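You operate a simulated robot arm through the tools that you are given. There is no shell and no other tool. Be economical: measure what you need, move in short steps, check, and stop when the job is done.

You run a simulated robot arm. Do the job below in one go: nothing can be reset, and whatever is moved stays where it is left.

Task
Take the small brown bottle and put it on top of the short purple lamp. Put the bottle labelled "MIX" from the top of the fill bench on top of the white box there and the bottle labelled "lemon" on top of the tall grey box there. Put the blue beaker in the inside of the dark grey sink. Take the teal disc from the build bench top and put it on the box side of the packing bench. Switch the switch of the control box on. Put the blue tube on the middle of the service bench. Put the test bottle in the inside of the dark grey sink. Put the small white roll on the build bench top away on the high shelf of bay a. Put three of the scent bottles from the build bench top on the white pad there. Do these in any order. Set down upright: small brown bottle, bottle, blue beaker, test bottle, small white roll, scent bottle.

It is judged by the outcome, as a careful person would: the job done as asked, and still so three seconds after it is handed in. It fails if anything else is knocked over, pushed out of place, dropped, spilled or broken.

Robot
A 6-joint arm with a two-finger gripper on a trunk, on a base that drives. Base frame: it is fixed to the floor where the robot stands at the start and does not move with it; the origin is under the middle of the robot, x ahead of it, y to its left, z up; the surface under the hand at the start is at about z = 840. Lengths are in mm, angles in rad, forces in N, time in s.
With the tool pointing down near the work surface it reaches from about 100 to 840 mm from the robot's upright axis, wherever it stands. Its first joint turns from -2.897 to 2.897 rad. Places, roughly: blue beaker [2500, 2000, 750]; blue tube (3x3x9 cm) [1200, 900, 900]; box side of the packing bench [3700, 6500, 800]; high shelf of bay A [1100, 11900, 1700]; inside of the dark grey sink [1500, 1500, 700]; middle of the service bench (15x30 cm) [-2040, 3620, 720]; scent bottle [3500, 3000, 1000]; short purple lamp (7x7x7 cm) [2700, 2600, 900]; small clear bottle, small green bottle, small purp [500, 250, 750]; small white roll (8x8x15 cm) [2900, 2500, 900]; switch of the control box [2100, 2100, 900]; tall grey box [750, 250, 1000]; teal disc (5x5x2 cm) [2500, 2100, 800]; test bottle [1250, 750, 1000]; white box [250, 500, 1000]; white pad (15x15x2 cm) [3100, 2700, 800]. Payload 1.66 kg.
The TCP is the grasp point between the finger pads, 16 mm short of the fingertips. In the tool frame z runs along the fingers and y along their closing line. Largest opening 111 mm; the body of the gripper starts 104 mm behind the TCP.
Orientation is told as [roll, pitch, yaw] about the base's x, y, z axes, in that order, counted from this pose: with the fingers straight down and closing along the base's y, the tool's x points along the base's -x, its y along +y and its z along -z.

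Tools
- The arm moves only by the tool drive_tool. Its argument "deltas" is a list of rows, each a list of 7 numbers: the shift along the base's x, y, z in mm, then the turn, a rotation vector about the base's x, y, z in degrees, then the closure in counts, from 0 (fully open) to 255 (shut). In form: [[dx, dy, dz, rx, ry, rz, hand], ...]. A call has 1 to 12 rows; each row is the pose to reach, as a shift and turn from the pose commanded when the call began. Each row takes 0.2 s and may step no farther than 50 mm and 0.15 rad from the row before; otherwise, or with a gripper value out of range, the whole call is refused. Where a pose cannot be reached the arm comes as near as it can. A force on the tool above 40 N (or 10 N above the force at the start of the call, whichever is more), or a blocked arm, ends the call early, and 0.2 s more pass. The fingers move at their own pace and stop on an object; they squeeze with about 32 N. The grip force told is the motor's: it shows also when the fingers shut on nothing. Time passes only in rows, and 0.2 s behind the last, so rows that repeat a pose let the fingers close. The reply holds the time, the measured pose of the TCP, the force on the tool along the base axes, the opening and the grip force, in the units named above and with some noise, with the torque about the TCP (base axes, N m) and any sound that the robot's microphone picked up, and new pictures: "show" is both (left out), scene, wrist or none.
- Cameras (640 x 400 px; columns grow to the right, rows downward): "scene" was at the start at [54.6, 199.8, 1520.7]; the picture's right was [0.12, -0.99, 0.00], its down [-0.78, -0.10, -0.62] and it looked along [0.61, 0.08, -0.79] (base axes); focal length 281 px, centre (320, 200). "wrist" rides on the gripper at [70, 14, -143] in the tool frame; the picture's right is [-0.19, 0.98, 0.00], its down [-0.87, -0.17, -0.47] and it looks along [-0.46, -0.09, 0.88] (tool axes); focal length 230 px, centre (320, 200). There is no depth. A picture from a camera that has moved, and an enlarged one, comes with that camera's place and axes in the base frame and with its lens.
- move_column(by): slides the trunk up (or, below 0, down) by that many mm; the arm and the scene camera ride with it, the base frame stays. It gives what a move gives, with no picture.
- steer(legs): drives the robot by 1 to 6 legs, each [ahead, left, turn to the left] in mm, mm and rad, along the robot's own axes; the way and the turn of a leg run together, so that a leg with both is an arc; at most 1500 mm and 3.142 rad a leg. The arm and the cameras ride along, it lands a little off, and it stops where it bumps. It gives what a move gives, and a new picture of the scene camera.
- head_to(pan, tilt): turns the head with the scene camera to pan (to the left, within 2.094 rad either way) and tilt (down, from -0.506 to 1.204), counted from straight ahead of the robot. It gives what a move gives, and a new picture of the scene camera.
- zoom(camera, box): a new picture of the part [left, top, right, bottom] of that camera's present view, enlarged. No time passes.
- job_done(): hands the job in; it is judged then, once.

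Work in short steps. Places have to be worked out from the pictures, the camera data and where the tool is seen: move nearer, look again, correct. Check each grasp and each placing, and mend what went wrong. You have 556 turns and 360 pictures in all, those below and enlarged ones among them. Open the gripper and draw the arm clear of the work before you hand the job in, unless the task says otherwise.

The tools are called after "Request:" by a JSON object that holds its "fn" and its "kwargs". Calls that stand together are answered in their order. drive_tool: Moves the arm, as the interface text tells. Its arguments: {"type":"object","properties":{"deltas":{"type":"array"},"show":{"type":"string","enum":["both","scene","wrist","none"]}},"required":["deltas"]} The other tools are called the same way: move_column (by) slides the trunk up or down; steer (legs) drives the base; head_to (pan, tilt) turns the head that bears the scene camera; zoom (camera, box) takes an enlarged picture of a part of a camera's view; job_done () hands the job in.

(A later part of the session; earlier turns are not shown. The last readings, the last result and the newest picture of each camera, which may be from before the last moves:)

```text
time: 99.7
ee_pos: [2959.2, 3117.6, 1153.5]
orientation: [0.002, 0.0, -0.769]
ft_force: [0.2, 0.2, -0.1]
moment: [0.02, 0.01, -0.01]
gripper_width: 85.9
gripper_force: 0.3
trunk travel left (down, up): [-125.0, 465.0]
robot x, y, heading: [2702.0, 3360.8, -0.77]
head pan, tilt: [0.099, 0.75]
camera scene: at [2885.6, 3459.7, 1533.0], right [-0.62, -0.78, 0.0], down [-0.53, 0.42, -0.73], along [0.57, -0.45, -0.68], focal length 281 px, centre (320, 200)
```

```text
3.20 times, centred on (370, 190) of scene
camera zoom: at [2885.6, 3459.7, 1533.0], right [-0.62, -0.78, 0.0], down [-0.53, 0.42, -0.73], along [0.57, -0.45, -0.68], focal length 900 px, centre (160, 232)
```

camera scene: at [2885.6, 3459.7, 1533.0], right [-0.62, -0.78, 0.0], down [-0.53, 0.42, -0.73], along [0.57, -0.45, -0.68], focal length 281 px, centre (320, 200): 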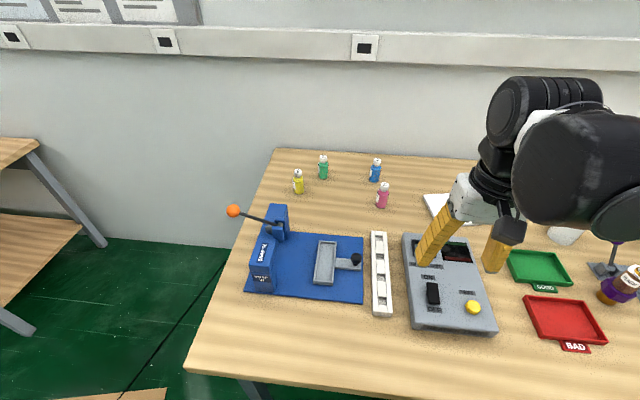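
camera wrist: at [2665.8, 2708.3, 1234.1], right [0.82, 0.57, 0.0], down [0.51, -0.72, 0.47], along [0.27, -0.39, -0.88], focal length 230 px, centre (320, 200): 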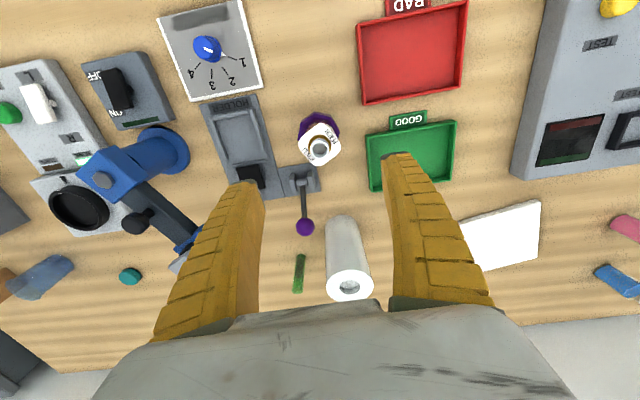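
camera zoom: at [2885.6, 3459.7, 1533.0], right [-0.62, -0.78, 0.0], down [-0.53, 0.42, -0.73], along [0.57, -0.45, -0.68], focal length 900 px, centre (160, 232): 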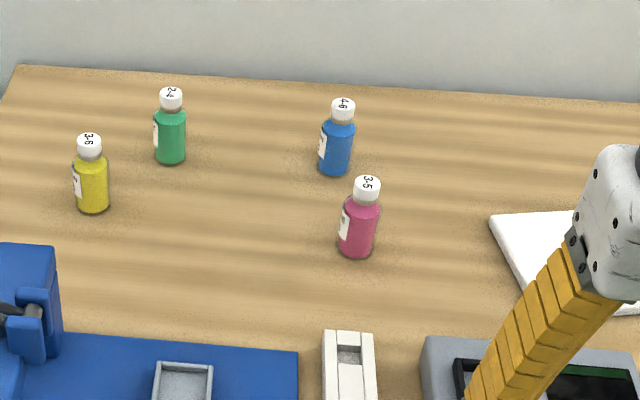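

Bottles: pink (3306,2856), blue (3418,2769), green (3561,2911), yellow (3546,3039). I need to be closer; check underneath first.

Request:
{"fn": "head_to", "kwargs": {"pan": -0.3, "tilt": 1.2}}

```text
time: 100.6
ee_pos: [2960.2, 3116.8, 1152.8]
orientation: [-0.001, 0.002, -0.769]
ft_force: [0.1, -0.9, 0.0]
moment: [0.0, -0.03, 0.0]
gripper_width: 86.1
gripper_force: 0.5
trunk travel left (down, up): [-125.0, 465.0]
robot x, y, heading: [2706.6, 3359.4, -0.77]
head pan, tilt: [-0.3, 1.201]
camera scene: at [2847.5, 3462.0, 1501.3], right [-0.88, -0.48, 0.0], down [-0.45, 0.82, -0.36], along [0.17, -0.32, -0.93], focal length 281 px, centre (320, 200)
```

scene: 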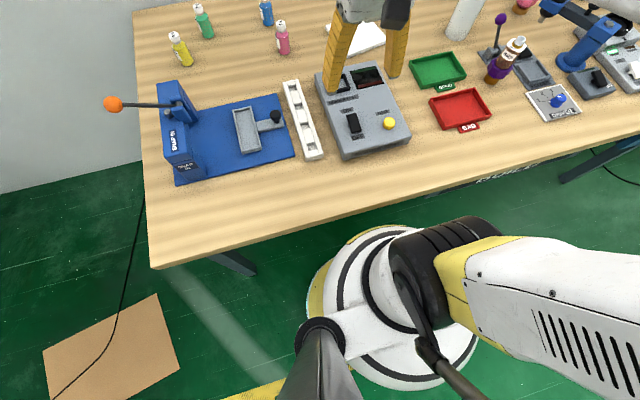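

The trunk body limits me to about this distance, so I'll tilt the tool outward to gain reach. First go to a 20°-tilted pre-grasp for the pink bottle.

Request:
{"fn": "drive_tool", "kwargs": {"deltas": [[35, -26, -17, -4.9, -5.0, 0, 60], [70, -51, -35, -9.7, -10.1, 0, 60], [105, -77, -52, -13.9, -14.4, 0, 60], [140, -102, -70, -13.9, -14.4, 0, 60], [175, -128, -87, -13.9, -14.4, 0, 60], [210, -154, -104, -13.9, -14.4, 0, 60], [245, -179, -121, -13.9, -14.4, 0, 60], [280, -205, -139, -13.9, -14.4, 0, 60], [314, -230, -156, -13.9, -14.4, 0, 60], [314, -230, -156, -13.9, -14.4, 0, 60]], "show": "wrist"}}

Request:
{"fn": "head_to", "kwargs": {"pan": 0.1, "tilt": 0.75}}

```text
time: 102.8
ee_pos: [3273.8, 2889.5, 997.2]
orientation: [0.002, -0.348, -0.769]
ft_force: [-0.3, -0.1, -0.1]
moment: [0.02, 0.03, 0.02]
gripper_width: 86.1
gripper_force: 0.9
trunk travel left (down, up): [-125.0, 465.0]
robot x, y, heading: [2700.7, 3360.2, -0.773]
head pan, tilt: [-0.3, 1.201]
camera wrist: at [3200.5, 2977.7, 1107.3], right [0.81, 0.58, 0.07], down [0.35, -0.57, 0.74], along [0.47, -0.58, -0.67], focal length 230 px, centre (320, 200)
```

wrist: 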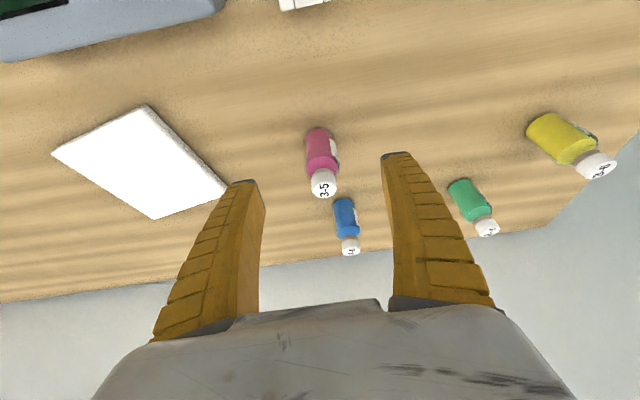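

```text
time: 103.7
ee_pos: [3272.7, 2889.9, 997.4]
orientation: [0.001, -0.348, -0.769]
ft_force: [-0.9, -0.1, 1.0]
moment: [-0.01, -0.02, -0.01]
gripper_width: 86.0
gripper_force: 0.8
trunk travel left (down, up): [-125.0, 465.0]
robot x, y, heading: [2705.8, 3360.3, -0.774]
head pan, tilt: [0.099, 0.75]
camera scene: at [2885.5, 3459.6, 1532.9], right [-0.62, -0.78, 0.0], down [-0.53, 0.42, -0.73], along [0.57, -0.45, -0.68], focal length 281 px, centre (320, 200)
```

scene: 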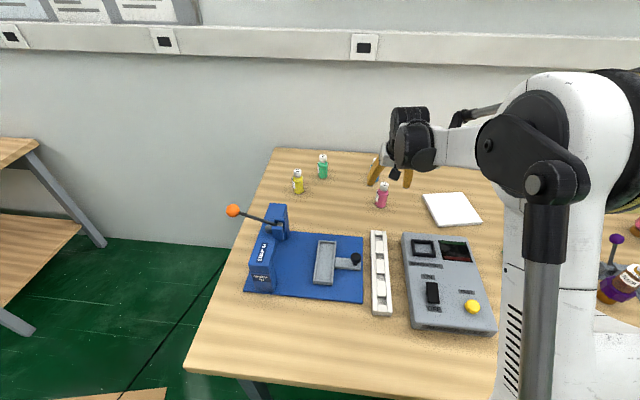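

Pink confirmed at (3307,2853). Approach along the tilted axis and close.

Request:
{"fn": "drive_tool", "kwargs": {"deltas": [[12, -12, -42, 0, 0, 0, 60], [23, -24, -84, 0, 0, 0, 60], [34, -37, -122, 0, 0, 0, 60], [34, -37, -122, 0, 0, 0, 60], [34, -37, -122, 0, 0, 0, 255], [34, -37, -122, 0, 0, 0, 255], [34, -37, -122, 0, 0, 0, 255]], "show": "wrist"}}

```text
time: 105.3
ee_pos: [3309.0, 2851.3, 875.9]
orientation: [-0.002, -0.349, -0.768]
ft_force: [0.3, -0.2, 7.7]
moment: [-0.05, -0.06, 0.0]
gripper_width: 35.9
gripper_force: 31.5
trunk travel left (down, up): [-125.0, 465.0]
robot x, y, heading: [2702.8, 3358.3, -0.773]
head pan, tilt: [0.099, 0.75]
camera wrist: at [3235.4, 2939.9, 986.4], right [0.81, 0.58, 0.07], down [0.35, -0.57, 0.74], along [0.47, -0.58, -0.67], focal length 230 px, centre (320, 200)
```

wrist: 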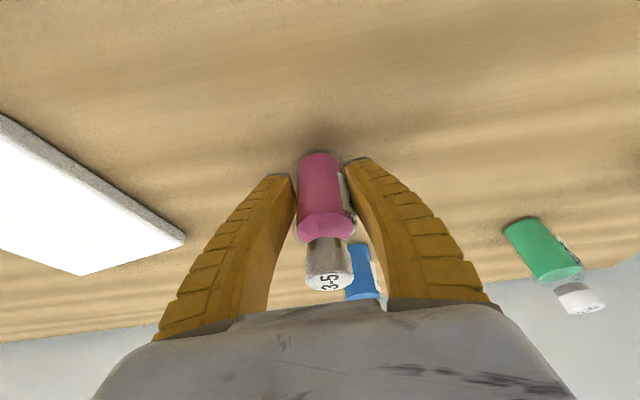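

Pink gripped. The pad centre is ≈(3143,2689), rotated ~10°. Lift and carry pink above the far-left slot (3196,2704).

Request:
{"fn": "drive_tool", "kwargs": {"deltas": [[0, 0, 40, 0, 0, 0, 255], [0, 0, 80, 0, 0, 0, 255], [-28, -37, 80, 0, 0, 0, 255], [-56, -74, 80, 0, 0, 0, 255], [-85, -110, 80, 0, 0, 0, 255], [-113, -147, 80, 0, 0, 0, 255], [-113, -147, 50, 0, 0, 0, 255], [-113, -147, 50, 0, 0, 0, 255]]}}

```text
time: 107.1
ee_pos: [3192.1, 2704.3, 925.2]
orientation: [0.001, -0.348, -0.771]
ft_force: [-1.0, -0.5, -1.4]
moment: [0.0, 0.03, 0.01]
gripper_width: 35.0
gripper_force: 32.2
trunk travel left (down, up): [-125.0, 465.0]
robot x, y, heading: [2698.7, 3363.5, -0.77]
head pan, tilt: [0.099, 0.75]
camera scene: at [2885.8, 3459.6, 1533.0], right [-0.62, -0.78, 0.0], down [-0.53, 0.42, -0.73], along [0.57, -0.45, -0.68], focal length 281 px, centre (320, 200)
camera wrist: at [3119.1, 2793.1, 1034.0], right [0.81, 0.58, 0.06], down [0.35, -0.57, 0.74], along [0.47, -0.58, -0.67], focal length 230 px, centre (320, 200)
```

scene: 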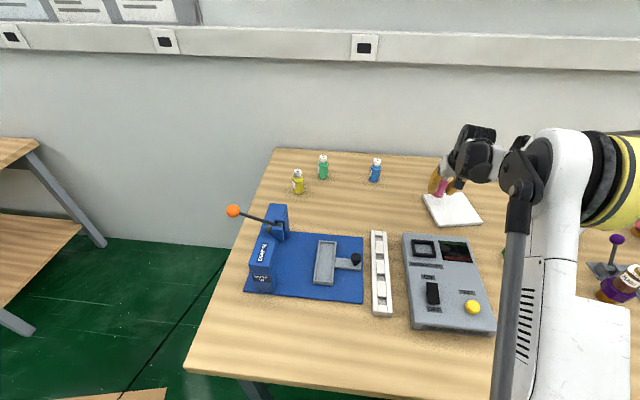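
wrist: 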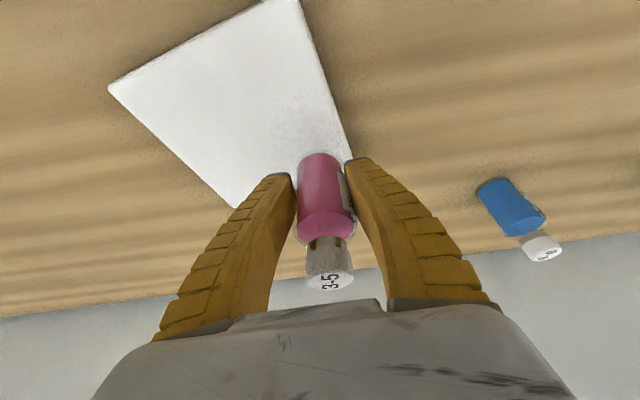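

Refined pad centre (3150,2679). Shift pink by (12,−10) and lower gently.

Request:
{"fn": "drive_tool", "kwargs": {"deltas": [[12, -10, 0, 0, 0, 0, 255], [12, -10, -15, 0, 0, 0, 255], [12, -10, -24, 0, 0, 0, 255], [12, -10, -28, 0, 0, 0, 255], [12, -10, -28, 0, 0, 0, 255]], "show": "wrist"}}

```text
time: 108.3
ee_pos: [3206.5, 2693.4, 895.3]
orientation: [0.0, -0.347, -0.77]
ft_force: [0.7, 0.1, -0.2]
moment: [0.04, 0.04, 0.0]
gripper_width: 35.2
gripper_force: 32.1
trunk travel left (down, up): [-125.0, 465.0]
robot x, y, heading: [2706.1, 3359.6, -0.771]
head pan, tilt: [0.099, 0.75]
camera wrist: at [3133.2, 2782.5, 1005.9], right [0.81, 0.58, 0.07], down [0.35, -0.57, 0.74], along [0.47, -0.58, -0.67], focal length 230 px, centre (320, 200)
```

wrist: 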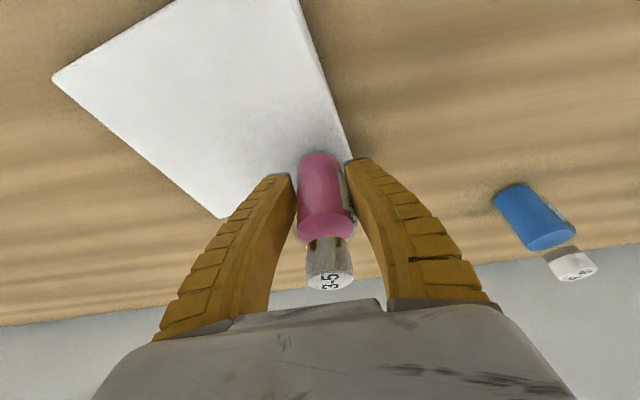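

Inside the pad with ~9 mm margin on the side; nudge inward a little and lower till contact.

Request:
{"fn": "drive_tool", "kwargs": {"deltas": [[-3, -3, -2, 0, 0, 0, 255], [-3, -3, -4, 0, 0, 0, 255], [-3, -3, -6, 0, 0, 0, 255], [-3, -3, -6, 0, 0, 0, 255]], "show": "none"}}

```text
time: 109.3
ee_pos: [3203.0, 2690.5, 891.4]
orientation: [0.0, -0.348, -0.769]
ft_force: [1.7, -4.5, 13.5]
moment: [-0.19, -0.13, -0.02]
gripper_width: 36.0
gripper_force: 32.3
trunk travel left (down, up): [-125.0, 465.0]
robot x, y, heading: [2702.3, 3360.5, -0.769]
head pan, tilt: [0.099, 0.75]
```

Contact. Open partly and back out along the tool axis.

Request:
{"fn": "drive_tool", "kwargs": {"deltas": [[0, 0, 2, 0, 0, 0, 210], [0, 0, 2, 0, 0, 0, 115], [0, 0, 2, 0, 0, 0, 100], [0, 0, 2, 0, 0, 0, 100], [-11, 11, 44, 0, 0, 0, 100], [-22, 21, 86, 0, 0, 0, 100], [-33, 32, 130, 0, 0, 0, 60]]}}

```text
time: 110.9
ee_pos: [3168.8, 2722.5, 1021.7]
orientation: [0.001, -0.346, -0.769]
ft_force: [-0.6, 0.2, -0.2]
moment: [0.0, -0.01, 0.01]
gripper_width: 86.0
gripper_force: 0.8
trunk travel left (down, up): [-125.0, 465.0]
robot x, y, heading: [2699.6, 3359.4, -0.768]
head pan, tilt: [0.099, 0.75]
camera scene: at [2885.2, 3460.0, 1533.1], right [-0.62, -0.78, 0.0], down [-0.53, 0.42, -0.73], along [0.57, -0.45, -0.68], focal length 281 px, centre (320, 200)
camera wrist: at [3095.3, 2812.0, 1131.8], right [0.81, 0.58, 0.07], down [0.35, -0.57, 0.74], along [0.47, -0.58, -0.67], focal length 230 px, centre (320, 200)
```

scene: 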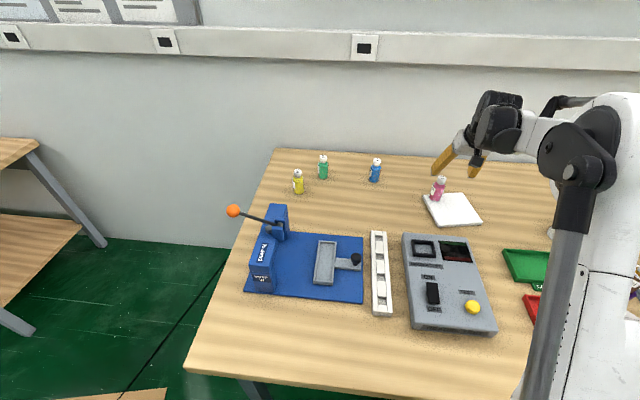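
wrist: 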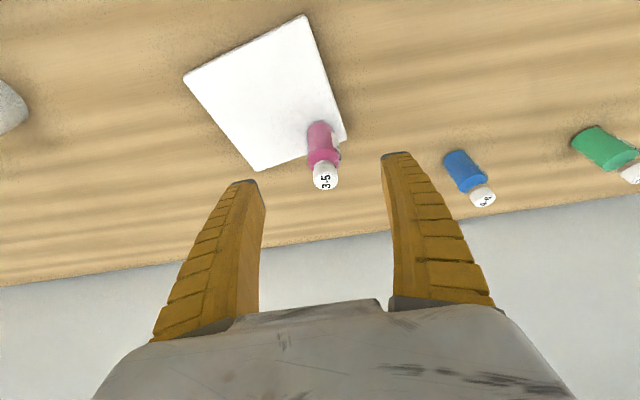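

Pink stands on the pad. Now tilt to 40° and go to the pre-grasp for blue at ≈(3425,2766).

Request:
{"fn": "drive_tool", "kwargs": {"deltas": [[0, 10, 15, -4.9, -5.0, 0, 60], [38, 30, 10, -9.7, -10.1, 0, 60], [77, 50, 0, -13.9, -14.4, 0, 60], [115, 70, -10, -13.9, -14.4, 0, 60], [153, 88, -25, -13.9, -14.4, 0, 60], [191, 106, -35, -13.9, -14.4, 0, 60], [191, 106, -35, -13.9, -14.4, 0, 60]]}}

```text
time: 112.5
ee_pos: [3360.4, 2828.9, 986.0]
orientation: [0.0, -0.698, -0.769]
ft_force: [-0.1, 0.2, 0.4]
moment: [0.01, 0.0, 0.02]
gripper_width: 86.2
gripper_force: 0.5
trunk travel left (down, up): [-125.0, 465.0]
robot x, y, heading: [2705.1, 3363.0, -0.768]
head pan, tilt: [0.099, 0.75]
camera scene: at [2885.7, 3459.7, 1533.0], right [-0.62, -0.78, 0.0], down [-0.53, 0.42, -0.73], along [0.57, -0.45, -0.68], focal length 281 px, centre (320, 200)
camera wrist: at [3265.7, 2939.3, 1049.8], right [0.79, 0.6, 0.12], down [0.14, -0.37, 0.92], along [0.6, -0.7, -0.38], focal length 230 px, centre (320, 200)
```

scene: 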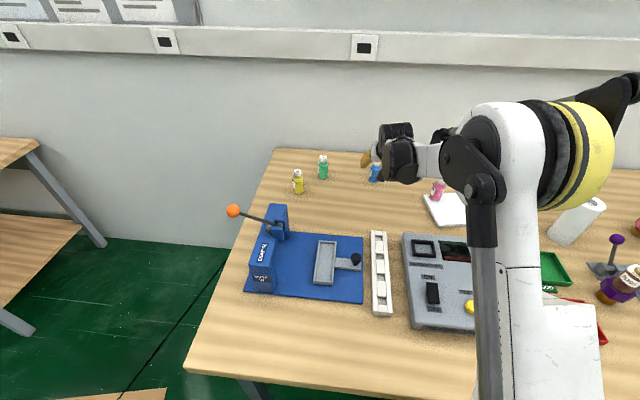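
wrist: 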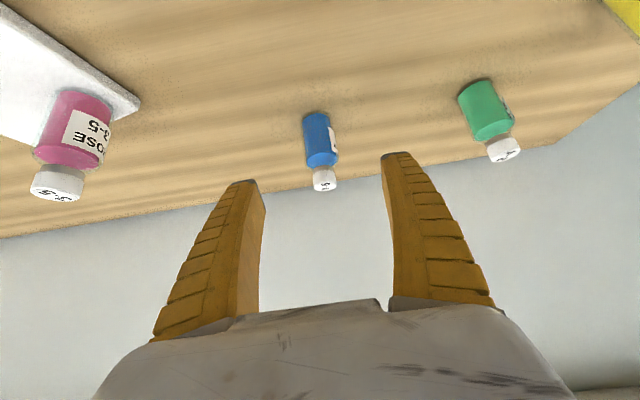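

Blue confirmed at (3422,2770). Approach and grasp.

Request:
{"fn": "drive_tool", "kwargs": {"deltas": [[20, -19, -36, 0, 0, 0, 60], [41, -39, -72, 0, 0, 0, 60], [62, -59, -108, 0, 0, 0, 60], [62, -59, -108, 0, 0, 0, 60], [62, -59, -108, 0, 0, 0, 255], [62, -59, -108, 0, 0, 0, 255], [62, -59, -108, 0, 0, 0, 255]], "show": "wrist"}}

```text
time: 114.1
ee_pos: [3425.6, 2769.0, 880.0]
orientation: [0.001, -0.698, -0.77]
ft_force: [-0.4, 0.2, 4.8]
moment: [-0.05, 0.01, -0.02]
gripper_width: 36.1
gripper_force: 31.6
trunk travel left (down, up): [-125.0, 465.0]
robot x, y, heading: [2700.9, 3363.3, -0.771]
head pan, tilt: [0.099, 0.75]
camera wrist: at [3329.8, 2880.3, 943.7], right [0.79, 0.6, 0.12], down [0.14, -0.37, 0.92], along [0.6, -0.7, -0.38], focal length 230 px, centre (320, 200)
```

wrist: 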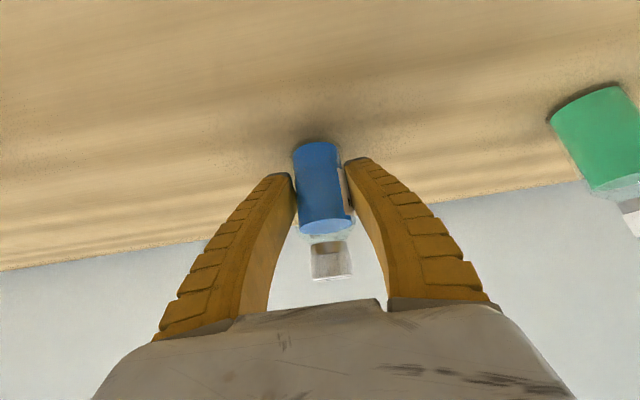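

Blue gripped. Lift high over pink, then across to the far-right slot (3156,2624).

Request:
{"fn": "drive_tool", "kwargs": {"deltas": [[0, 0, 48, 0, 0, 0, 255], [0, 0, 96, 0, 0, 0, 255], [0, 0, 145, 0, 0, 0, 255], [-38, -21, 150, 0, 0, 0, 255], [-77, -41, 150, 0, 0, 0, 255], [-115, -62, 150, 0, 0, 0, 255], [-154, -83, 150, 0, 0, 0, 255], [-192, -104, 150, 0, 0, 0, 255], [-231, -125, 150, 0, 0, 0, 255], [-269, -145, 150, 0, 0, 0, 255], [-269, -145, 105, 0, 0, 0, 255], [-269, -145, 60, 0, 0, 0, 255]], "show": "wrist"}}

```text
time: 116.7
ee_pos: [3158.0, 2624.8, 937.4]
orientation: [0.002, -0.697, -0.769]
ft_force: [0.5, -0.7, -1.6]
moment: [0.0, 0.01, 0.01]
gripper_width: 35.2
gripper_force: 32.2
trunk travel left (down, up): [-125.0, 465.0]
robot x, y, heading: [2700.8, 3360.2, -0.769]
head pan, tilt: [0.099, 0.75]
camera wrist: at [3062.0, 2734.9, 1001.6], right [0.79, 0.6, 0.12], down [0.14, -0.37, 0.92], along [0.6, -0.7, -0.38], focal length 230 px, centre (320, 200)
```

wrist: 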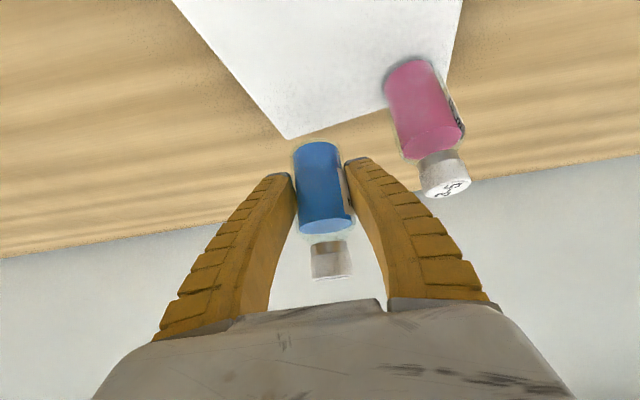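

Landing spot is ~29 mm from both far edges; shift slightly inward and lower to contact.

Request:
{"fn": "drive_tool", "kwargs": {"deltas": [[-4, 3, -15, 0, 0, 0, 255], [-4, 3, -30, 0, 0, 0, 255], [-4, 3, -36, 0, 0, 0, 255], [-4, 3, -40, 0, 0, 0, 255], [-4, 3, -40, 0, 0, 0, 255]], "show": "wrist"}}

```text
time: 117.9
ee_pos: [3151.6, 2627.4, 899.0]
orientation: [0.003, -0.696, -0.769]
ft_force: [-0.2, 0.0, -0.5]
moment: [0.05, 0.01, -0.02]
gripper_width: 35.3
gripper_force: 31.8
trunk travel left (down, up): [-125.0, 465.0]
robot x, y, heading: [2703.1, 3361.2, -0.77]
head pan, tilt: [0.099, 0.75]
camera wrist: at [3055.9, 2737.7, 962.3], right [0.79, 0.6, 0.12], down [0.14, -0.37, 0.92], along [0.6, -0.7, -0.38], focal length 230 px, centre (320, 200)
```

wrist: 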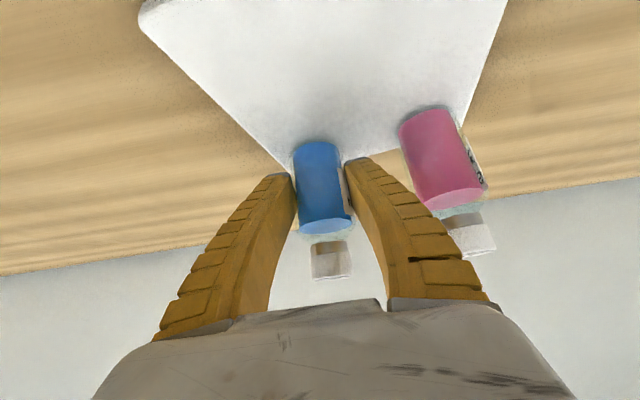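

Looks inside. Lower the last millimetres.

Request:
{"fn": "drive_tool", "kwargs": {"deltas": [[0, 0, -2, 0, 0, 0, 255], [0, 0, -4, 0, 0, 0, 255], [0, 0, -6, 0, 0, 0, 255], [0, 0, -6, 0, 0, 0, 255]], "show": "none"}}

```text
time: 118.9
ee_pos: [3150.6, 2628.5, 893.3]
orientation: [-0.001, -0.7, -0.769]
ft_force: [2.3, -3.2, 18.3]
moment: [-0.16, -0.17, -0.05]
gripper_width: 36.4
gripper_force: 31.5
trunk travel left (down, up): [-125.0, 465.0]
robot x, y, heading: [2700.2, 3360.1, -0.767]
head pan, tilt: [0.099, 0.75]
```

Contact. Release and back out along the axis.

Request:
{"fn": "drive_tool", "kwargs": {"deltas": [[0, 0, 2, 0, 0, 0, 210], [0, 0, 2, 0, 0, 0, 115], [0, 0, 2, 0, 0, 0, 105], [0, 0, 2, 0, 0, 0, 105], [-20, 19, 36, 0, 0, 0, 105], [-40, 39, 70, 0, 0, 0, 105], [-60, 58, 105, 0, 0, 0, 60], [-70, 68, 130, 0, 0, 0, 60]]}}

```text
time: 120.7
ee_pos: [3081.1, 2696.2, 1021.0]
orientation: [-0.001, -0.699, -0.768]
ft_force: [-0.2, -0.1, 0.1]
moment: [0.01, 0.0, -0.02]
gripper_width: 86.0
gripper_force: 1.1
trunk travel left (down, up): [-125.0, 465.0]
robot x, y, heading: [2701.3, 3359.4, -0.77]
head pan, tilt: [0.099, 0.75]
camera scene: at [2885.3, 3460.1, 1533.0], right [-0.62, -0.78, 0.0], down [-0.53, 0.42, -0.73], along [0.57, -0.45, -0.68], focal length 281 px, centre (320, 200)
camera wrist: at [2985.9, 2806.4, 1084.6], right [0.79, 0.6, 0.12], down [0.14, -0.37, 0.92], along [0.6, -0.7, -0.38], focal length 230 px, centre (320, 200)
```

scene: 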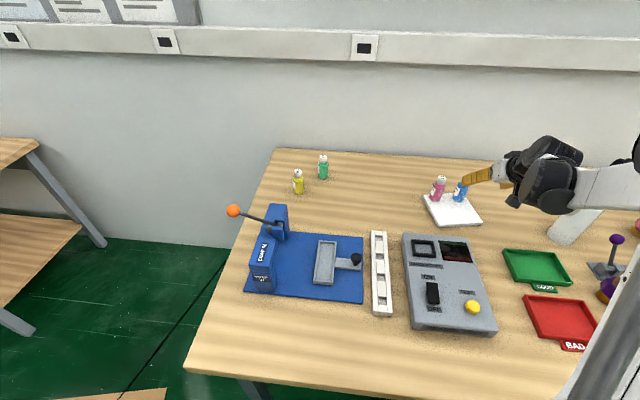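
wrist: 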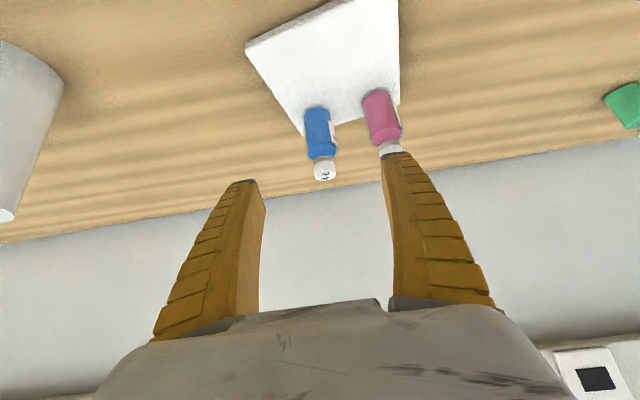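

Two on the pad. Now swing to the pre-grasp for yellow at ≈(3546,3039), turning the tool 22.8° to face it.

Request:
{"fn": "drive_tool", "kwargs": {"deltas": [[-15, 20, 30, 0, 0, 0, 60], [25, 55, 40, 0, 0, 4, 60], [60, 87, 40, 0, 0, 8, 60], [95, 118, 40, 0, 0, 12, 60], [130, 150, 40, 0, 0, 16, 60], [165, 181, 40, 0, 0, 20, 60], [201, 213, 40, 0, 0, 22.8, 60], [236, 245, 40, 0, 0, 22.8, 60], [272, 277, 40, 0, 0, 22.8, 60], [308, 309, 30, 0, 0, 22.8, 60], [344, 341, 5, 0, 0, 22.8, 60], [378, 372, -20, 0, 0, 22.8, 60]]}}

```text
refused: row 2 steps farther than a row can; nothing moved
```

Request:
{"fn": "drive_tool", "kwargs": {"deltas": [[-10, 18, 30, 0, 0, 0, 60], [25, 52, 38, 0, 0, 4, 60], [60, 85, 40, 0, 0, 8, 60], [95, 118, 40, 0, 0, 12, 60], [130, 150, 40, 0, 0, 16, 60], [165, 181, 40, 0, 0, 20, 60], [200, 212, 40, 0, 0, 22.8, 60], [235, 244, 40, 0, 0, 22.8, 60], [270, 276, 35, 0, 0, 22.8, 60], [305, 308, 25, 0, 0, 22.8, 60], [340, 340, 10, 0, 0, 22.8, 60], [374, 370, -10, 0, 0, 22.8, 60]]}}

```text
time: 123.3
ee_pos: [3454.6, 3065.2, 1009.1]
orientation: [0.001, -0.697, -0.371]
ft_force: [0.9, -0.4, -1.3]
moment: [-0.02, 0.0, 0.02]
gripper_width: 86.0
gripper_force: 0.9
trunk travel left (down, up): [-125.0, 465.0]
robot x, y, heading: [2700.3, 3363.0, -0.77]
head pan, tilt: [0.099, 0.75]
camera scene: at [2886.2, 3459.9, 1532.9], right [-0.62, -0.78, 0.0], down [-0.54, 0.42, -0.73], along [0.57, -0.45, -0.68], focal length 281 px, centre (320, 200)
camera wrist: at [3324.2, 3131.6, 1073.7], right [0.49, 0.86, 0.12], down [0.28, -0.29, 0.92], along [0.83, -0.42, -0.38], focal length 230 px, centre (320, 200)
```

scene: 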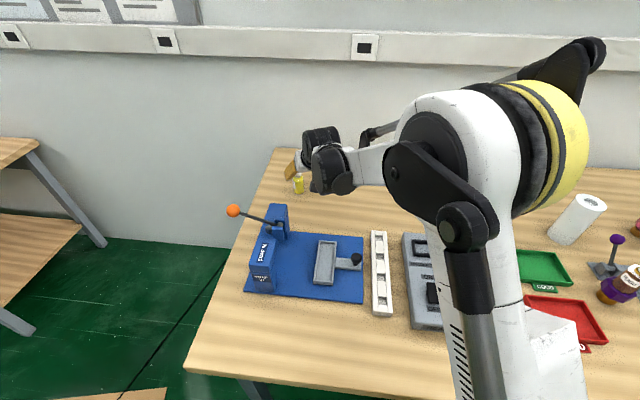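
wrist: 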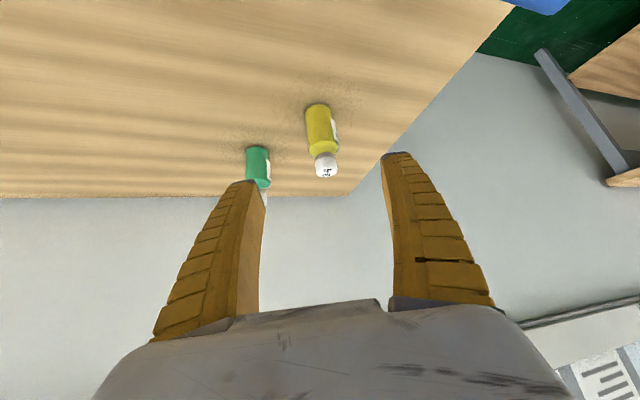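

Yellow at (3546,3034). Approach and grasp.

Request:
{"fn": "drive_tool", "kwargs": {"deltas": [[27, -8, -40, 0, 0, 0, 60], [55, -17, -80, 0, 0, 0, 60], [80, -26, -112, 0, 0, 0, 60], [91, -31, -129, 0, 0, 0, 60], [91, -31, -129, 0, 0, 0, 60], [91, -31, -129, 0, 0, 0, 255], [91, -31, -129, 0, 0, 0, 255], [91, -31, -129, 0, 0, 0, 255]], "show": "wrist"}}

```text
time: 125.1
ee_pos: [3546.9, 3036.1, 882.9]
orientation: [0.001, -0.698, -0.371]
ft_force: [-0.9, 0.2, 5.1]
moment: [-0.09, -0.01, 0.0]
gripper_width: 36.0
gripper_force: 32.2
trunk travel left (down, up): [-125.0, 465.0]
robot x, y, heading: [2703.9, 3358.3, -0.77]
head pan, tilt: [0.099, 0.75]
camera wrist: at [3415.6, 3100.6, 946.2], right [0.49, 0.86, 0.12], down [0.27, -0.29, 0.92], along [0.83, -0.42, -0.38], focal length 230 px, centre (320, 200)
```

wrist: 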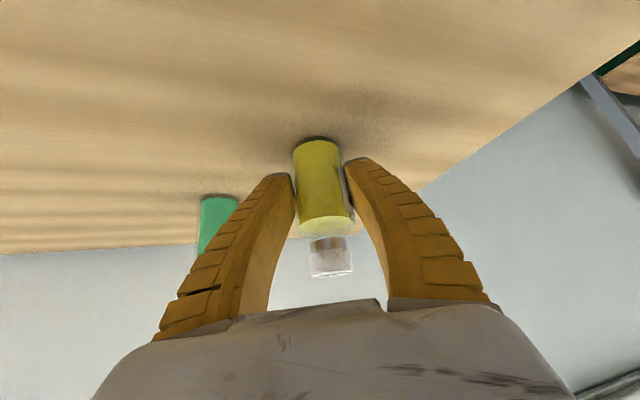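

Yellow gripped. Lift and carry back toward the pad, turning the tool back.

Request:
{"fn": "drive_tool", "kwargs": {"deltas": [[0, 0, 48, 0, 0, 0, 255], [0, 0, 96, 0, 0, 0, 255], [0, 0, 144, 0, 0, 0, 255], [-36, -26, 152, 0, 0, -3, 255], [-73, -52, 152, 0, 0, -7, 255], [-110, -78, 152, 0, 0, -11, 255], [-147, -104, 152, 0, 0, -15, 255], [-184, -130, 152, 0, 0, -19, 255], [-221, -156, 152, 0, 0, -22.8, 255], [-258, -182, 152, 0, 0, -22.8, 255], [-295, -208, 152, 0, 0, -22.8, 255], [-332, -234, 152, 0, 0, -22.8, 255]], "show": "none"}}

Request:
{"fn": "drive_tool", "kwargs": {"deltas": [[-37, -26, 0, 0, 0, 0, 255], [-70, -52, 0, 0, 0, 0, 255], [-98, -85, 0, 0, 0, 0, 255], [-98, -100, -45, 0, 0, 0, 255], [-98, -100, -80, 0, 0, 0, 255], [-98, -100, -80, 0, 0, 0, 255]], "show": "both"}}

```text
time: 127.7
ee_pos: [3214.4, 2803.3, 1035.2]
orientation: [0.002, -0.699, -0.768]
ft_force: [-0.2, -0.5, -1.5]
moment: [0.0, 0.02, -0.02]
gripper_width: 35.2
gripper_force: 31.8
trunk travel left (down, up): [-125.0, 465.0]
robot x, y, heading: [2703.5, 3358.2, -0.772]
head pan, tilt: [0.099, 0.75]
```

```text
time: 129.1
ee_pos: [3114.3, 2702.0, 956.7]
orientation: [0.003, -0.697, -0.772]
ft_force: [0.1, -0.8, -1.1]
moment: [-0.01, 0.0, 0.01]
gripper_width: 35.3
gripper_force: 31.9
trunk travel left (down, up): [-125.0, 465.0]
robot x, y, heading: [2703.3, 3360.3, -0.772]
head pan, tilt: [0.099, 0.75]
camera scene: at [2885.5, 3459.7, 1533.0], right [-0.62, -0.78, 0.0], down [-0.53, 0.42, -0.73], along [0.57, -0.45, -0.68], focal length 281 px, centre (320, 200)
camera wrist: at [3018.5, 2811.4, 1021.0], right [0.79, 0.6, 0.12], down [0.14, -0.37, 0.92], along [0.6, -0.7, -0.38], focal length 230 px, centre (320, 200)
```

scene: 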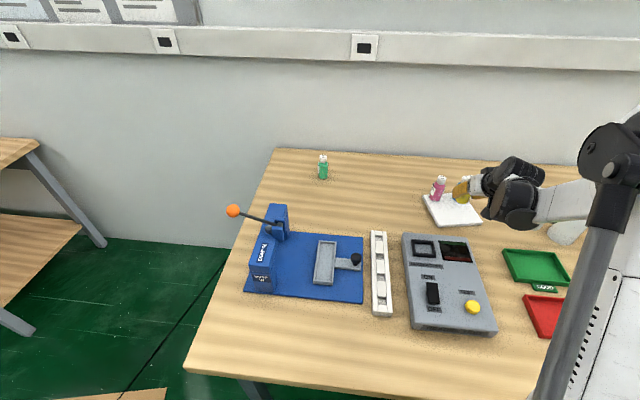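
wrist: 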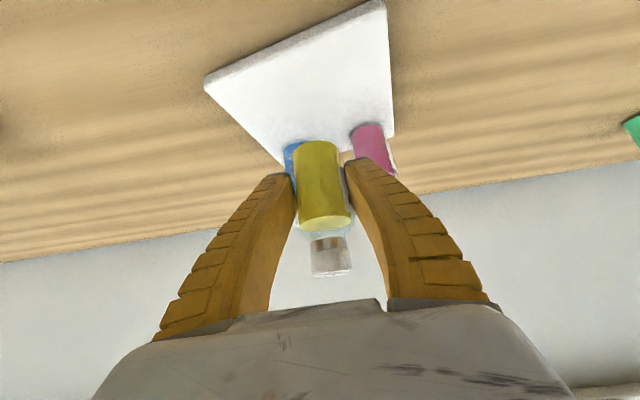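

Slot looks right. Lower to near contact.

Request:
{"fn": "drive_tool", "kwargs": {"deltas": [[0, 0, -25, 0, 0, 0, 255], [0, 0, -45, 0, 0, 0, 255], [0, 0, -54, 0, 0, 0, 255], [0, 0, -54, 0, 0, 0, 255]], "show": "wrist"}}

```text
time: 130.1
ee_pos: [3114.5, 2701.0, 900.6]
orientation: [0.001, -0.695, -0.768]
ft_force: [0.4, -0.9, -0.3]
moment: [0.01, 0.0, -0.02]
gripper_width: 35.2
gripper_force: 31.9
trunk travel left (down, up): [-125.0, 465.0]
robot x, y, heading: [2703.2, 3359.5, -0.768]
head pan, tilt: [0.099, 0.75]
camera wrist: at [3019.5, 2811.0, 965.6], right [0.79, 0.6, 0.12], down [0.14, -0.37, 0.92], along [0.6, -0.7, -0.38], focal length 230 px, centre (320, 200)
```

wrist: 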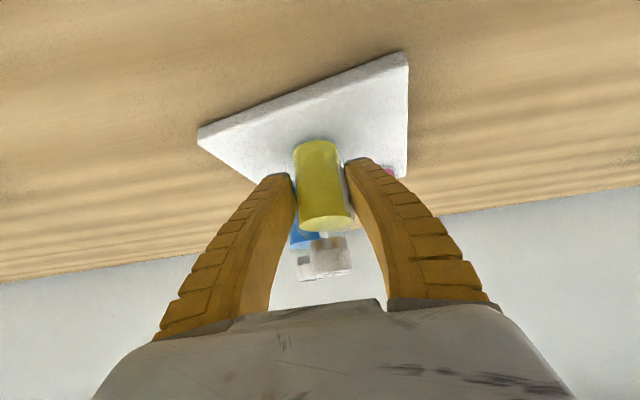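

Near-edge margin is fine. Lower until contact.

Request:
{"fn": "drive_tool", "kwargs": {"deltas": [[0, 0, -2, 0, 0, 0, 255], [0, 0, -4, 0, 0, 0, 255], [0, 0, -6, 0, 0, 0, 255], [0, 0, -6, 0, 0, 0, 255]], "show": "none"}}

```text
time: 131.1
ee_pos: [3114.8, 2700.6, 895.9]
orientation: [0.0, -0.7, -0.77]
ft_force: [0.4, -3.7, 18.0]
moment: [-0.25, -0.21, -0.08]
gripper_width: 36.3
gripper_force: 31.7
trunk travel left (down, up): [-125.0, 465.0]
robot x, y, heading: [2700.2, 3361.1, -0.769]
head pan, tilt: [0.099, 0.75]
```

Request:
{"fn": "drive_tool", "kwargs": {"deltas": [[0, 0, 2, 0, 0, 0, 210], [0, 0, 2, 0, 0, 0, 115], [0, 0, 2, 0, 0, 0, 105], [0, 0, 2, 0, 0, 0, 105], [-20, 19, 36, 0, 0, 0, 105], [-40, 39, 70, 0, 0, 0, 105], [-60, 58, 105, 0, 0, 0, 60], [-80, 77, 140, 0, 0, 0, 60], [-100, 97, 170, 0, 0, 0, 60]]}}

Request:
{"fn": "zoom", "kwargs": {"camera": "scene", "box": [410, 160, 510, 240]}}

```text
time: 133.1
ee_pos: [3014.7, 2795.7, 1065.4]
orientation: [0.002, -0.699, -0.772]
ft_force: [-0.1, -0.5, -0.5]
moment: [0.01, -0.02, 0.0]
gripper_width: 85.9
gripper_force: 0.5
trunk travel left (down, up): [-125.0, 465.0]
robot x, y, heading: [2704.5, 3359.1, -0.769]
head pan, tilt: [0.099, 0.75]
camera scene: at [2885.1, 3460.4, 1533.0], right [-0.62, -0.78, 0.0], down [-0.53, 0.42, -0.73], along [0.57, -0.45, -0.68], focal length 281 px, centre (320, 200)
camera wrist: at [2920.1, 2906.3, 1129.8], right [0.79, 0.6, 0.12], down [0.14, -0.37, 0.92], along [0.6, -0.7, -0.38], focal length 230 px, centre (320, 200)
```

scene: 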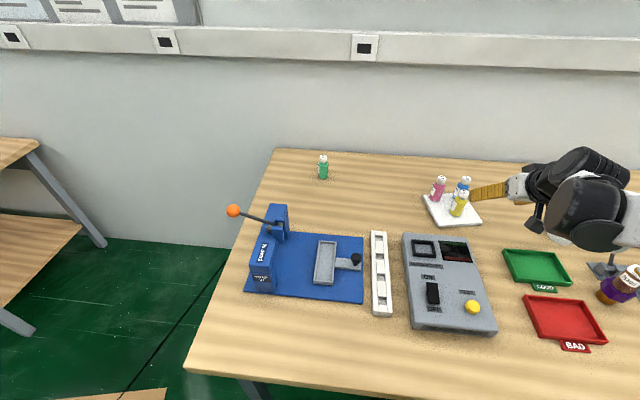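
wrist: 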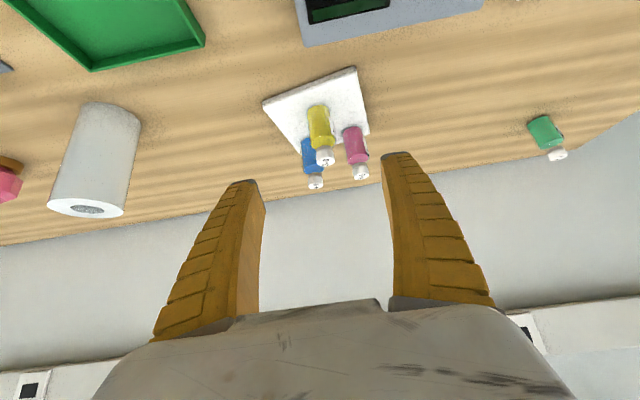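

```text
5.00 times, centred on (460, 200) of scene
camera zoom: at [2885.1, 3460.4, 1533.0], right [-0.62, -0.78, 0.0], down [-0.53, 0.42, -0.73], along [0.57, -0.45, -0.68], focal length 1406 px, centre (-380, 200)
```

zoom: 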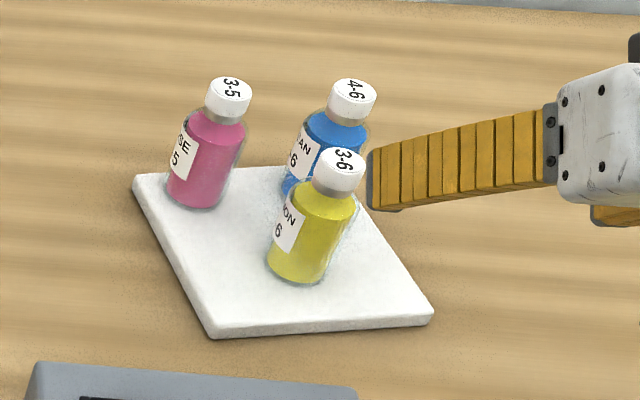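

All three scent bottles stand on the pad. Next the white roll at ≈(2858,2509): from here I can approach it with a tilted tool clear of the lamp. Turn the tool towards it (open fully).

Request:
{"fn": "drive_tool", "kwargs": {"deltas": [[-31, -20, 15, 0, 0, -6, 0], [-62, -45, 15, 0, 0, -12, 0], [-93, -70, 15, 0, 0, -18, 0], [-124, -95, 15, 0, 0, -24, 0], [-155, -117, 15, 0, 0, -30, 0], [-185, -137, 15, 0, 0, -35.4, 0], [-185, -137, 15, 0, 0, -35.4, 0]], "show": "none"}}

Request:
{"fn": "drive_tool", "kwargs": {"deltas": [[0, 0, 0, -4.9, -0.9, 0, 0], [0, 0, 0, -9.8, -1.8, 0, 0], [0, 0, 0, -9.8, -1.8, 0, 0]]}}

```text
time: 134.7
ee_pos: [2831.0, 2660.0, 1081.0]
orientation: [0.001, -0.697, -1.388]
ft_force: [0.4, 0.1, 0.0]
moment: [0.02, 0.01, -0.01]
gripper_width: 110.8
gripper_force: 0.0
trunk travel left (down, up): [-125.0, 465.0]
robot x, y, heading: [2702.5, 3359.7, -0.767]
head pan, tilt: [0.099, 0.75]
```

```text
time: 135.5
ee_pos: [2829.0, 2660.9, 1081.0]
orientation: [0.0, -0.871, -1.388]
ft_force: [0.4, 0.7, -0.3]
moment: [-0.01, 0.0, -0.02]
gripper_width: 111.2
gripper_force: 0.1
trunk travel left (down, up): [-125.0, 465.0]
robot x, y, heading: [2702.4, 3361.0, -0.769]
head pan, tilt: [0.099, 0.75]
camera scene: at [2885.5, 3459.6, 1533.0], right [-0.62, -0.78, 0.0], down [-0.53, 0.42, -0.73], along [0.57, -0.45, -0.68], focal length 281 px, centre (320, 200)
camera wrist: at [2815.4, 2814.2, 1118.2], right [0.99, 0.06, 0.15], down [-0.13, -0.22, 0.97], along [0.09, -0.97, -0.21], focal length 230 px, centre (320, 200)
```

scene: 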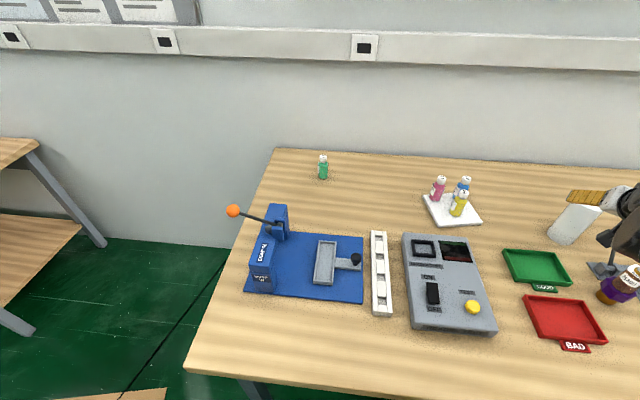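
wrist: 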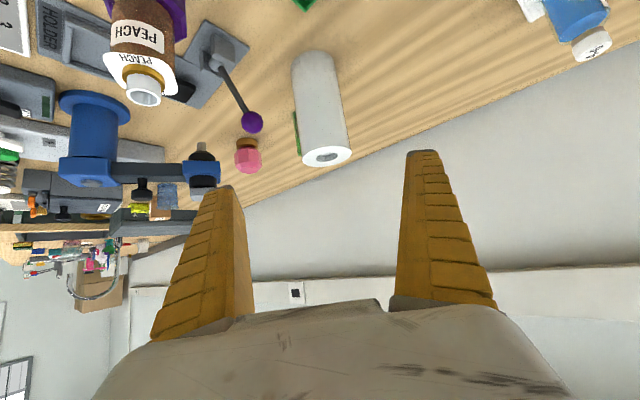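

Roll at ≈(2863,2512). Approach along the tool axis with the opening at 100 mm to clear the lever knob.

Request:
{"fn": "drive_tool", "kwargs": {"deltas": [[8, -37, -34, 0, 0, 0, 25], [17, -74, -68, 0, 0, 0, 25], [26, -111, -101, 0, 0, 0, 25], [31, -130, -119, 0, 0, 0, 25], [31, -130, -119, 0, 0, 0, 25]]}}

```text
refused: row 1 steps farther than a row can; nothing moved
```

Request:
{"fn": "drive_tool", "kwargs": {"deltas": [[8, -35, -32, 0, 0, 0, 25], [16, -70, -64, 0, 0, 0, 25], [24, -105, -96, 0, 0, 0, 25], [31, -130, -119, 0, 0, 0, 25], [31, -130, -119, 0, 0, 0, 25]]}}

```text
time: 136.7
ee_pos: [2861.6, 2529.6, 960.3]
orientation: [-0.001, -0.871, -1.387]
ft_force: [0.2, -0.3, -0.1]
moment: [-0.01, 0.0, 0.02]
gripper_width: 100.8
gripper_force: 0.2
trunk travel left (down, up): [-125.0, 465.0]
robot x, y, heading: [2702.8, 3358.5, -0.773]
head pan, tilt: [0.099, 0.75]
camera scene: at [2885.6, 3459.7, 1533.0], right [-0.62, -0.78, 0.0], down [-0.53, 0.42, -0.73], along [0.57, -0.45, -0.68], focal length 281 px, centre (320, 200)
camera wrist: at [2846.7, 2684.2, 997.5], right [0.99, 0.06, 0.15], down [-0.13, -0.22, 0.97], along [0.09, -0.97, -0.21], focal length 230 px, centre (320, 200)
```

scene: 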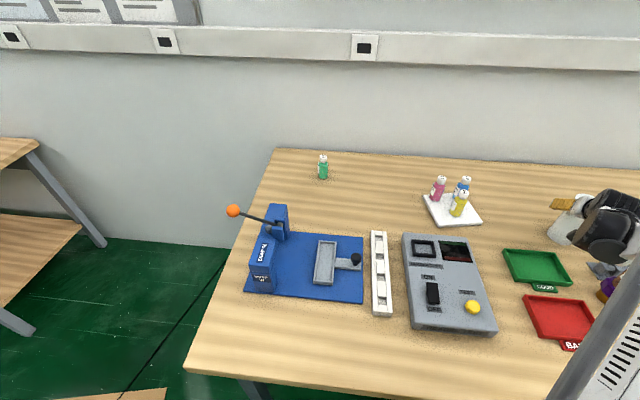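
wrist: 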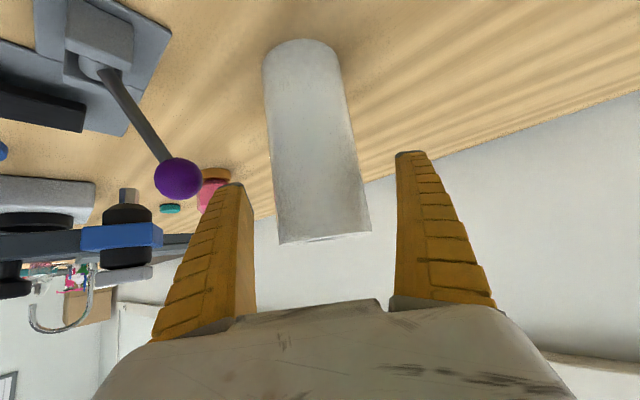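

Roll is centred between the fingers; knob is clear. Advance the last ~26 mm and close.

Request:
{"fn": "drive_tool", "kwargs": {"deltas": [[3, -20, -17, 0, 0, 0, 25], [3, -20, -17, 0, 0, 0, 25], [3, -20, -17, 0, 0, 0, 255], [3, -20, -17, 0, 0, 0, 255], [3, -20, -17, 0, 0, 0, 255]], "show": "wrist"}}

```text
time: 137.9
ee_pos: [2864.3, 2510.9, 943.7]
orientation: [0.0, -0.871, -1.389]
ft_force: [-1.4, -1.0, 3.0]
moment: [-0.11, -0.05, -0.04]
gripper_width: 70.6
gripper_force: 32.3
trunk travel left (down, up): [-125.0, 465.0]
robot x, y, heading: [2700.5, 3357.0, -0.766]
head pan, tilt: [0.099, 0.75]
camera wrist: at [2849.0, 2664.5, 981.5], right [0.99, 0.06, 0.15], down [-0.13, -0.22, 0.97], along [0.09, -0.97, -0.21], focal length 230 px, centre (320, 200)
```

wrist: 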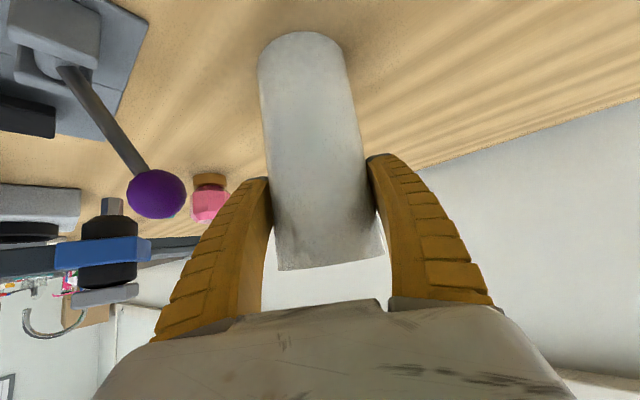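

Roll gripped (71 mm). Lift it straight up, then retract to a carry pose.

Request:
{"fn": "drive_tool", "kwargs": {"deltas": [[0, 0, 45, 0, 0, 0, 255], [0, 0, 90, 0, 0, 0, 255], [0, 0, 135, 0, 0, 0, 255], [0, 0, 180, 0, 0, 0, 255], [12, 42, 200, 0, 0, 0, 255], [24, 86, 200, 0, 0, 0, 255], [37, 130, 200, 0, 0, 5, 255], [50, 174, 200, 0, 0, 10, 255], [63, 218, 200, 0, 0, 15, 255], [76, 262, 200, 0, 0, 20, 255], [89, 306, 200, 0, 0, 25, 255], [102, 350, 200, 0, 0, 30, 255]], "show": "none"}}

Request:
{"fn": "drive_tool", "kwargs": {"deltas": [[15, 44, 0, 0, 0, 3, 255], [30, 88, 0, 0, 0, 5.4, 255], [45, 132, 0, 0, 0, 5.4, 255], [58, 176, 0, 0, 0, 5.4, 255], [58, 176, 0, 0, 0, 5.4, 255]]}}

```text
time: 140.5
ee_pos: [2966.6, 2862.7, 1143.4]
orientation: [-0.001, -0.871, -0.859]
ft_force: [-0.5, 0.1, -4.1]
moment: [0.02, 0.0, 0.0]
gripper_width: 70.6
gripper_force: 32.5
trunk travel left (down, up): [-125.0, 465.0]
robot x, y, heading: [2701.1, 3362.2, -0.771]
head pan, tilt: [0.099, 0.75]
```

```text
time: 141.7
ee_pos: [3025.7, 3037.3, 1142.9]
orientation: [-0.002, -0.871, -0.77]
ft_force: [0.1, 0.1, -3.1]
moment: [0.01, 0.04, 0.01]
gripper_width: 70.0
gripper_force: 32.0
trunk travel left (down, up): [-125.0, 465.0]
robot x, y, heading: [2703.1, 3361.0, -0.773]
head pan, tilt: [0.099, 0.75]
camera scene: at [2885.7, 3459.4, 1533.0], right [-0.62, -0.78, 0.0], down [-0.53, 0.42, -0.73], along [0.57, -0.45, -0.68], focal length 281 px, centre (320, 200)
camera wrist: at [2923.4, 3154.1, 1181.5], right [0.77, 0.62, 0.15], down [0.02, -0.26, 0.97], along [0.64, -0.74, -0.21], focal length 230 px, centre (320, 200)
```

scene: 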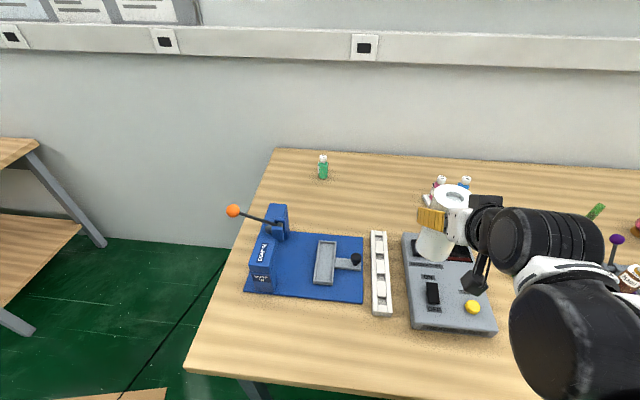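
wrist: 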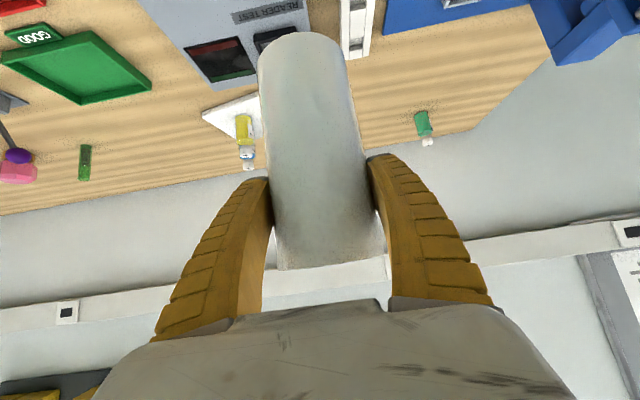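

Roll held well. Back off from the bench, turn to face the far bookcase, and look at the way.

Request:
{"fn": "steer", "kwargs": {"legs": [[-450, 0, 0], [0, 0, 2.6]]}}

Request:
{"fn": "head_to", "kwargs": {"pan": 0.0, "tilt": 0.25}}

```text
time: 150.4
ee_pos: [2290.8, 4126.6, 1143.4]
orientation: [0.001, -0.87, 1.778]
ft_force: [0.5, -0.5, -1.4]
moment: [-0.01, -0.04, -0.01]
gripper_width: 69.9
gripper_force: 31.6
trunk travel left (down, up): [-125.0, 465.0]
robot x, y, heading: [2375.1, 3677.4, 1.775]
head pan, tilt: [0.099, 0.75]
camera scene: at [2167.7, 3699.3, 1533.0], right [0.95, 0.3, 0.0], down [0.2, -0.65, -0.73], along [-0.22, 0.7, -0.68], focal length 281 px, centre (320, 200)
```

scene: 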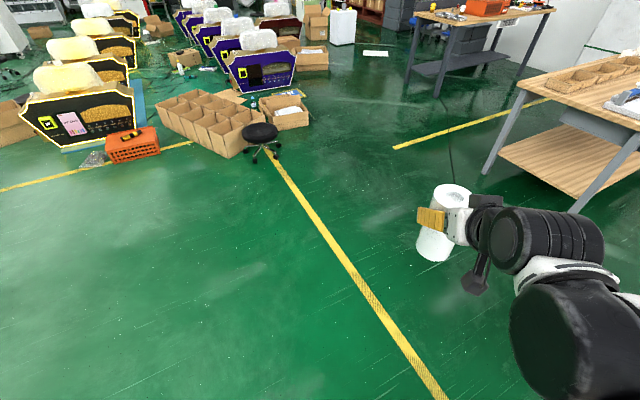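

```text
time: 151.4
ee_pos: [2289.3, 4125.7, 1142.8]
orientation: [-0.001, -0.871, 1.777]
ft_force: [0.1, -0.4, -3.3]
moment: [-0.02, 0.0, 0.0]
gripper_width: 70.1
gripper_force: 32.3
trunk travel left (down, up): [-125.0, 465.0]
robot x, y, heading: [2374.3, 3678.4, 1.778]
head pan, tilt: [0.0, 0.25]
camera scene: at [2173.5, 3711.7, 1578.0], right [0.98, 0.2, 0.0], down [0.05, -0.24, -0.97], along [-0.2, 0.95, -0.25], focal length 281 px, centre (320, 200)
```

scene: 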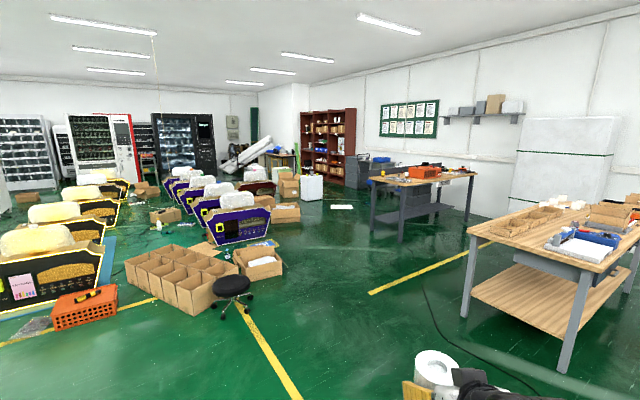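

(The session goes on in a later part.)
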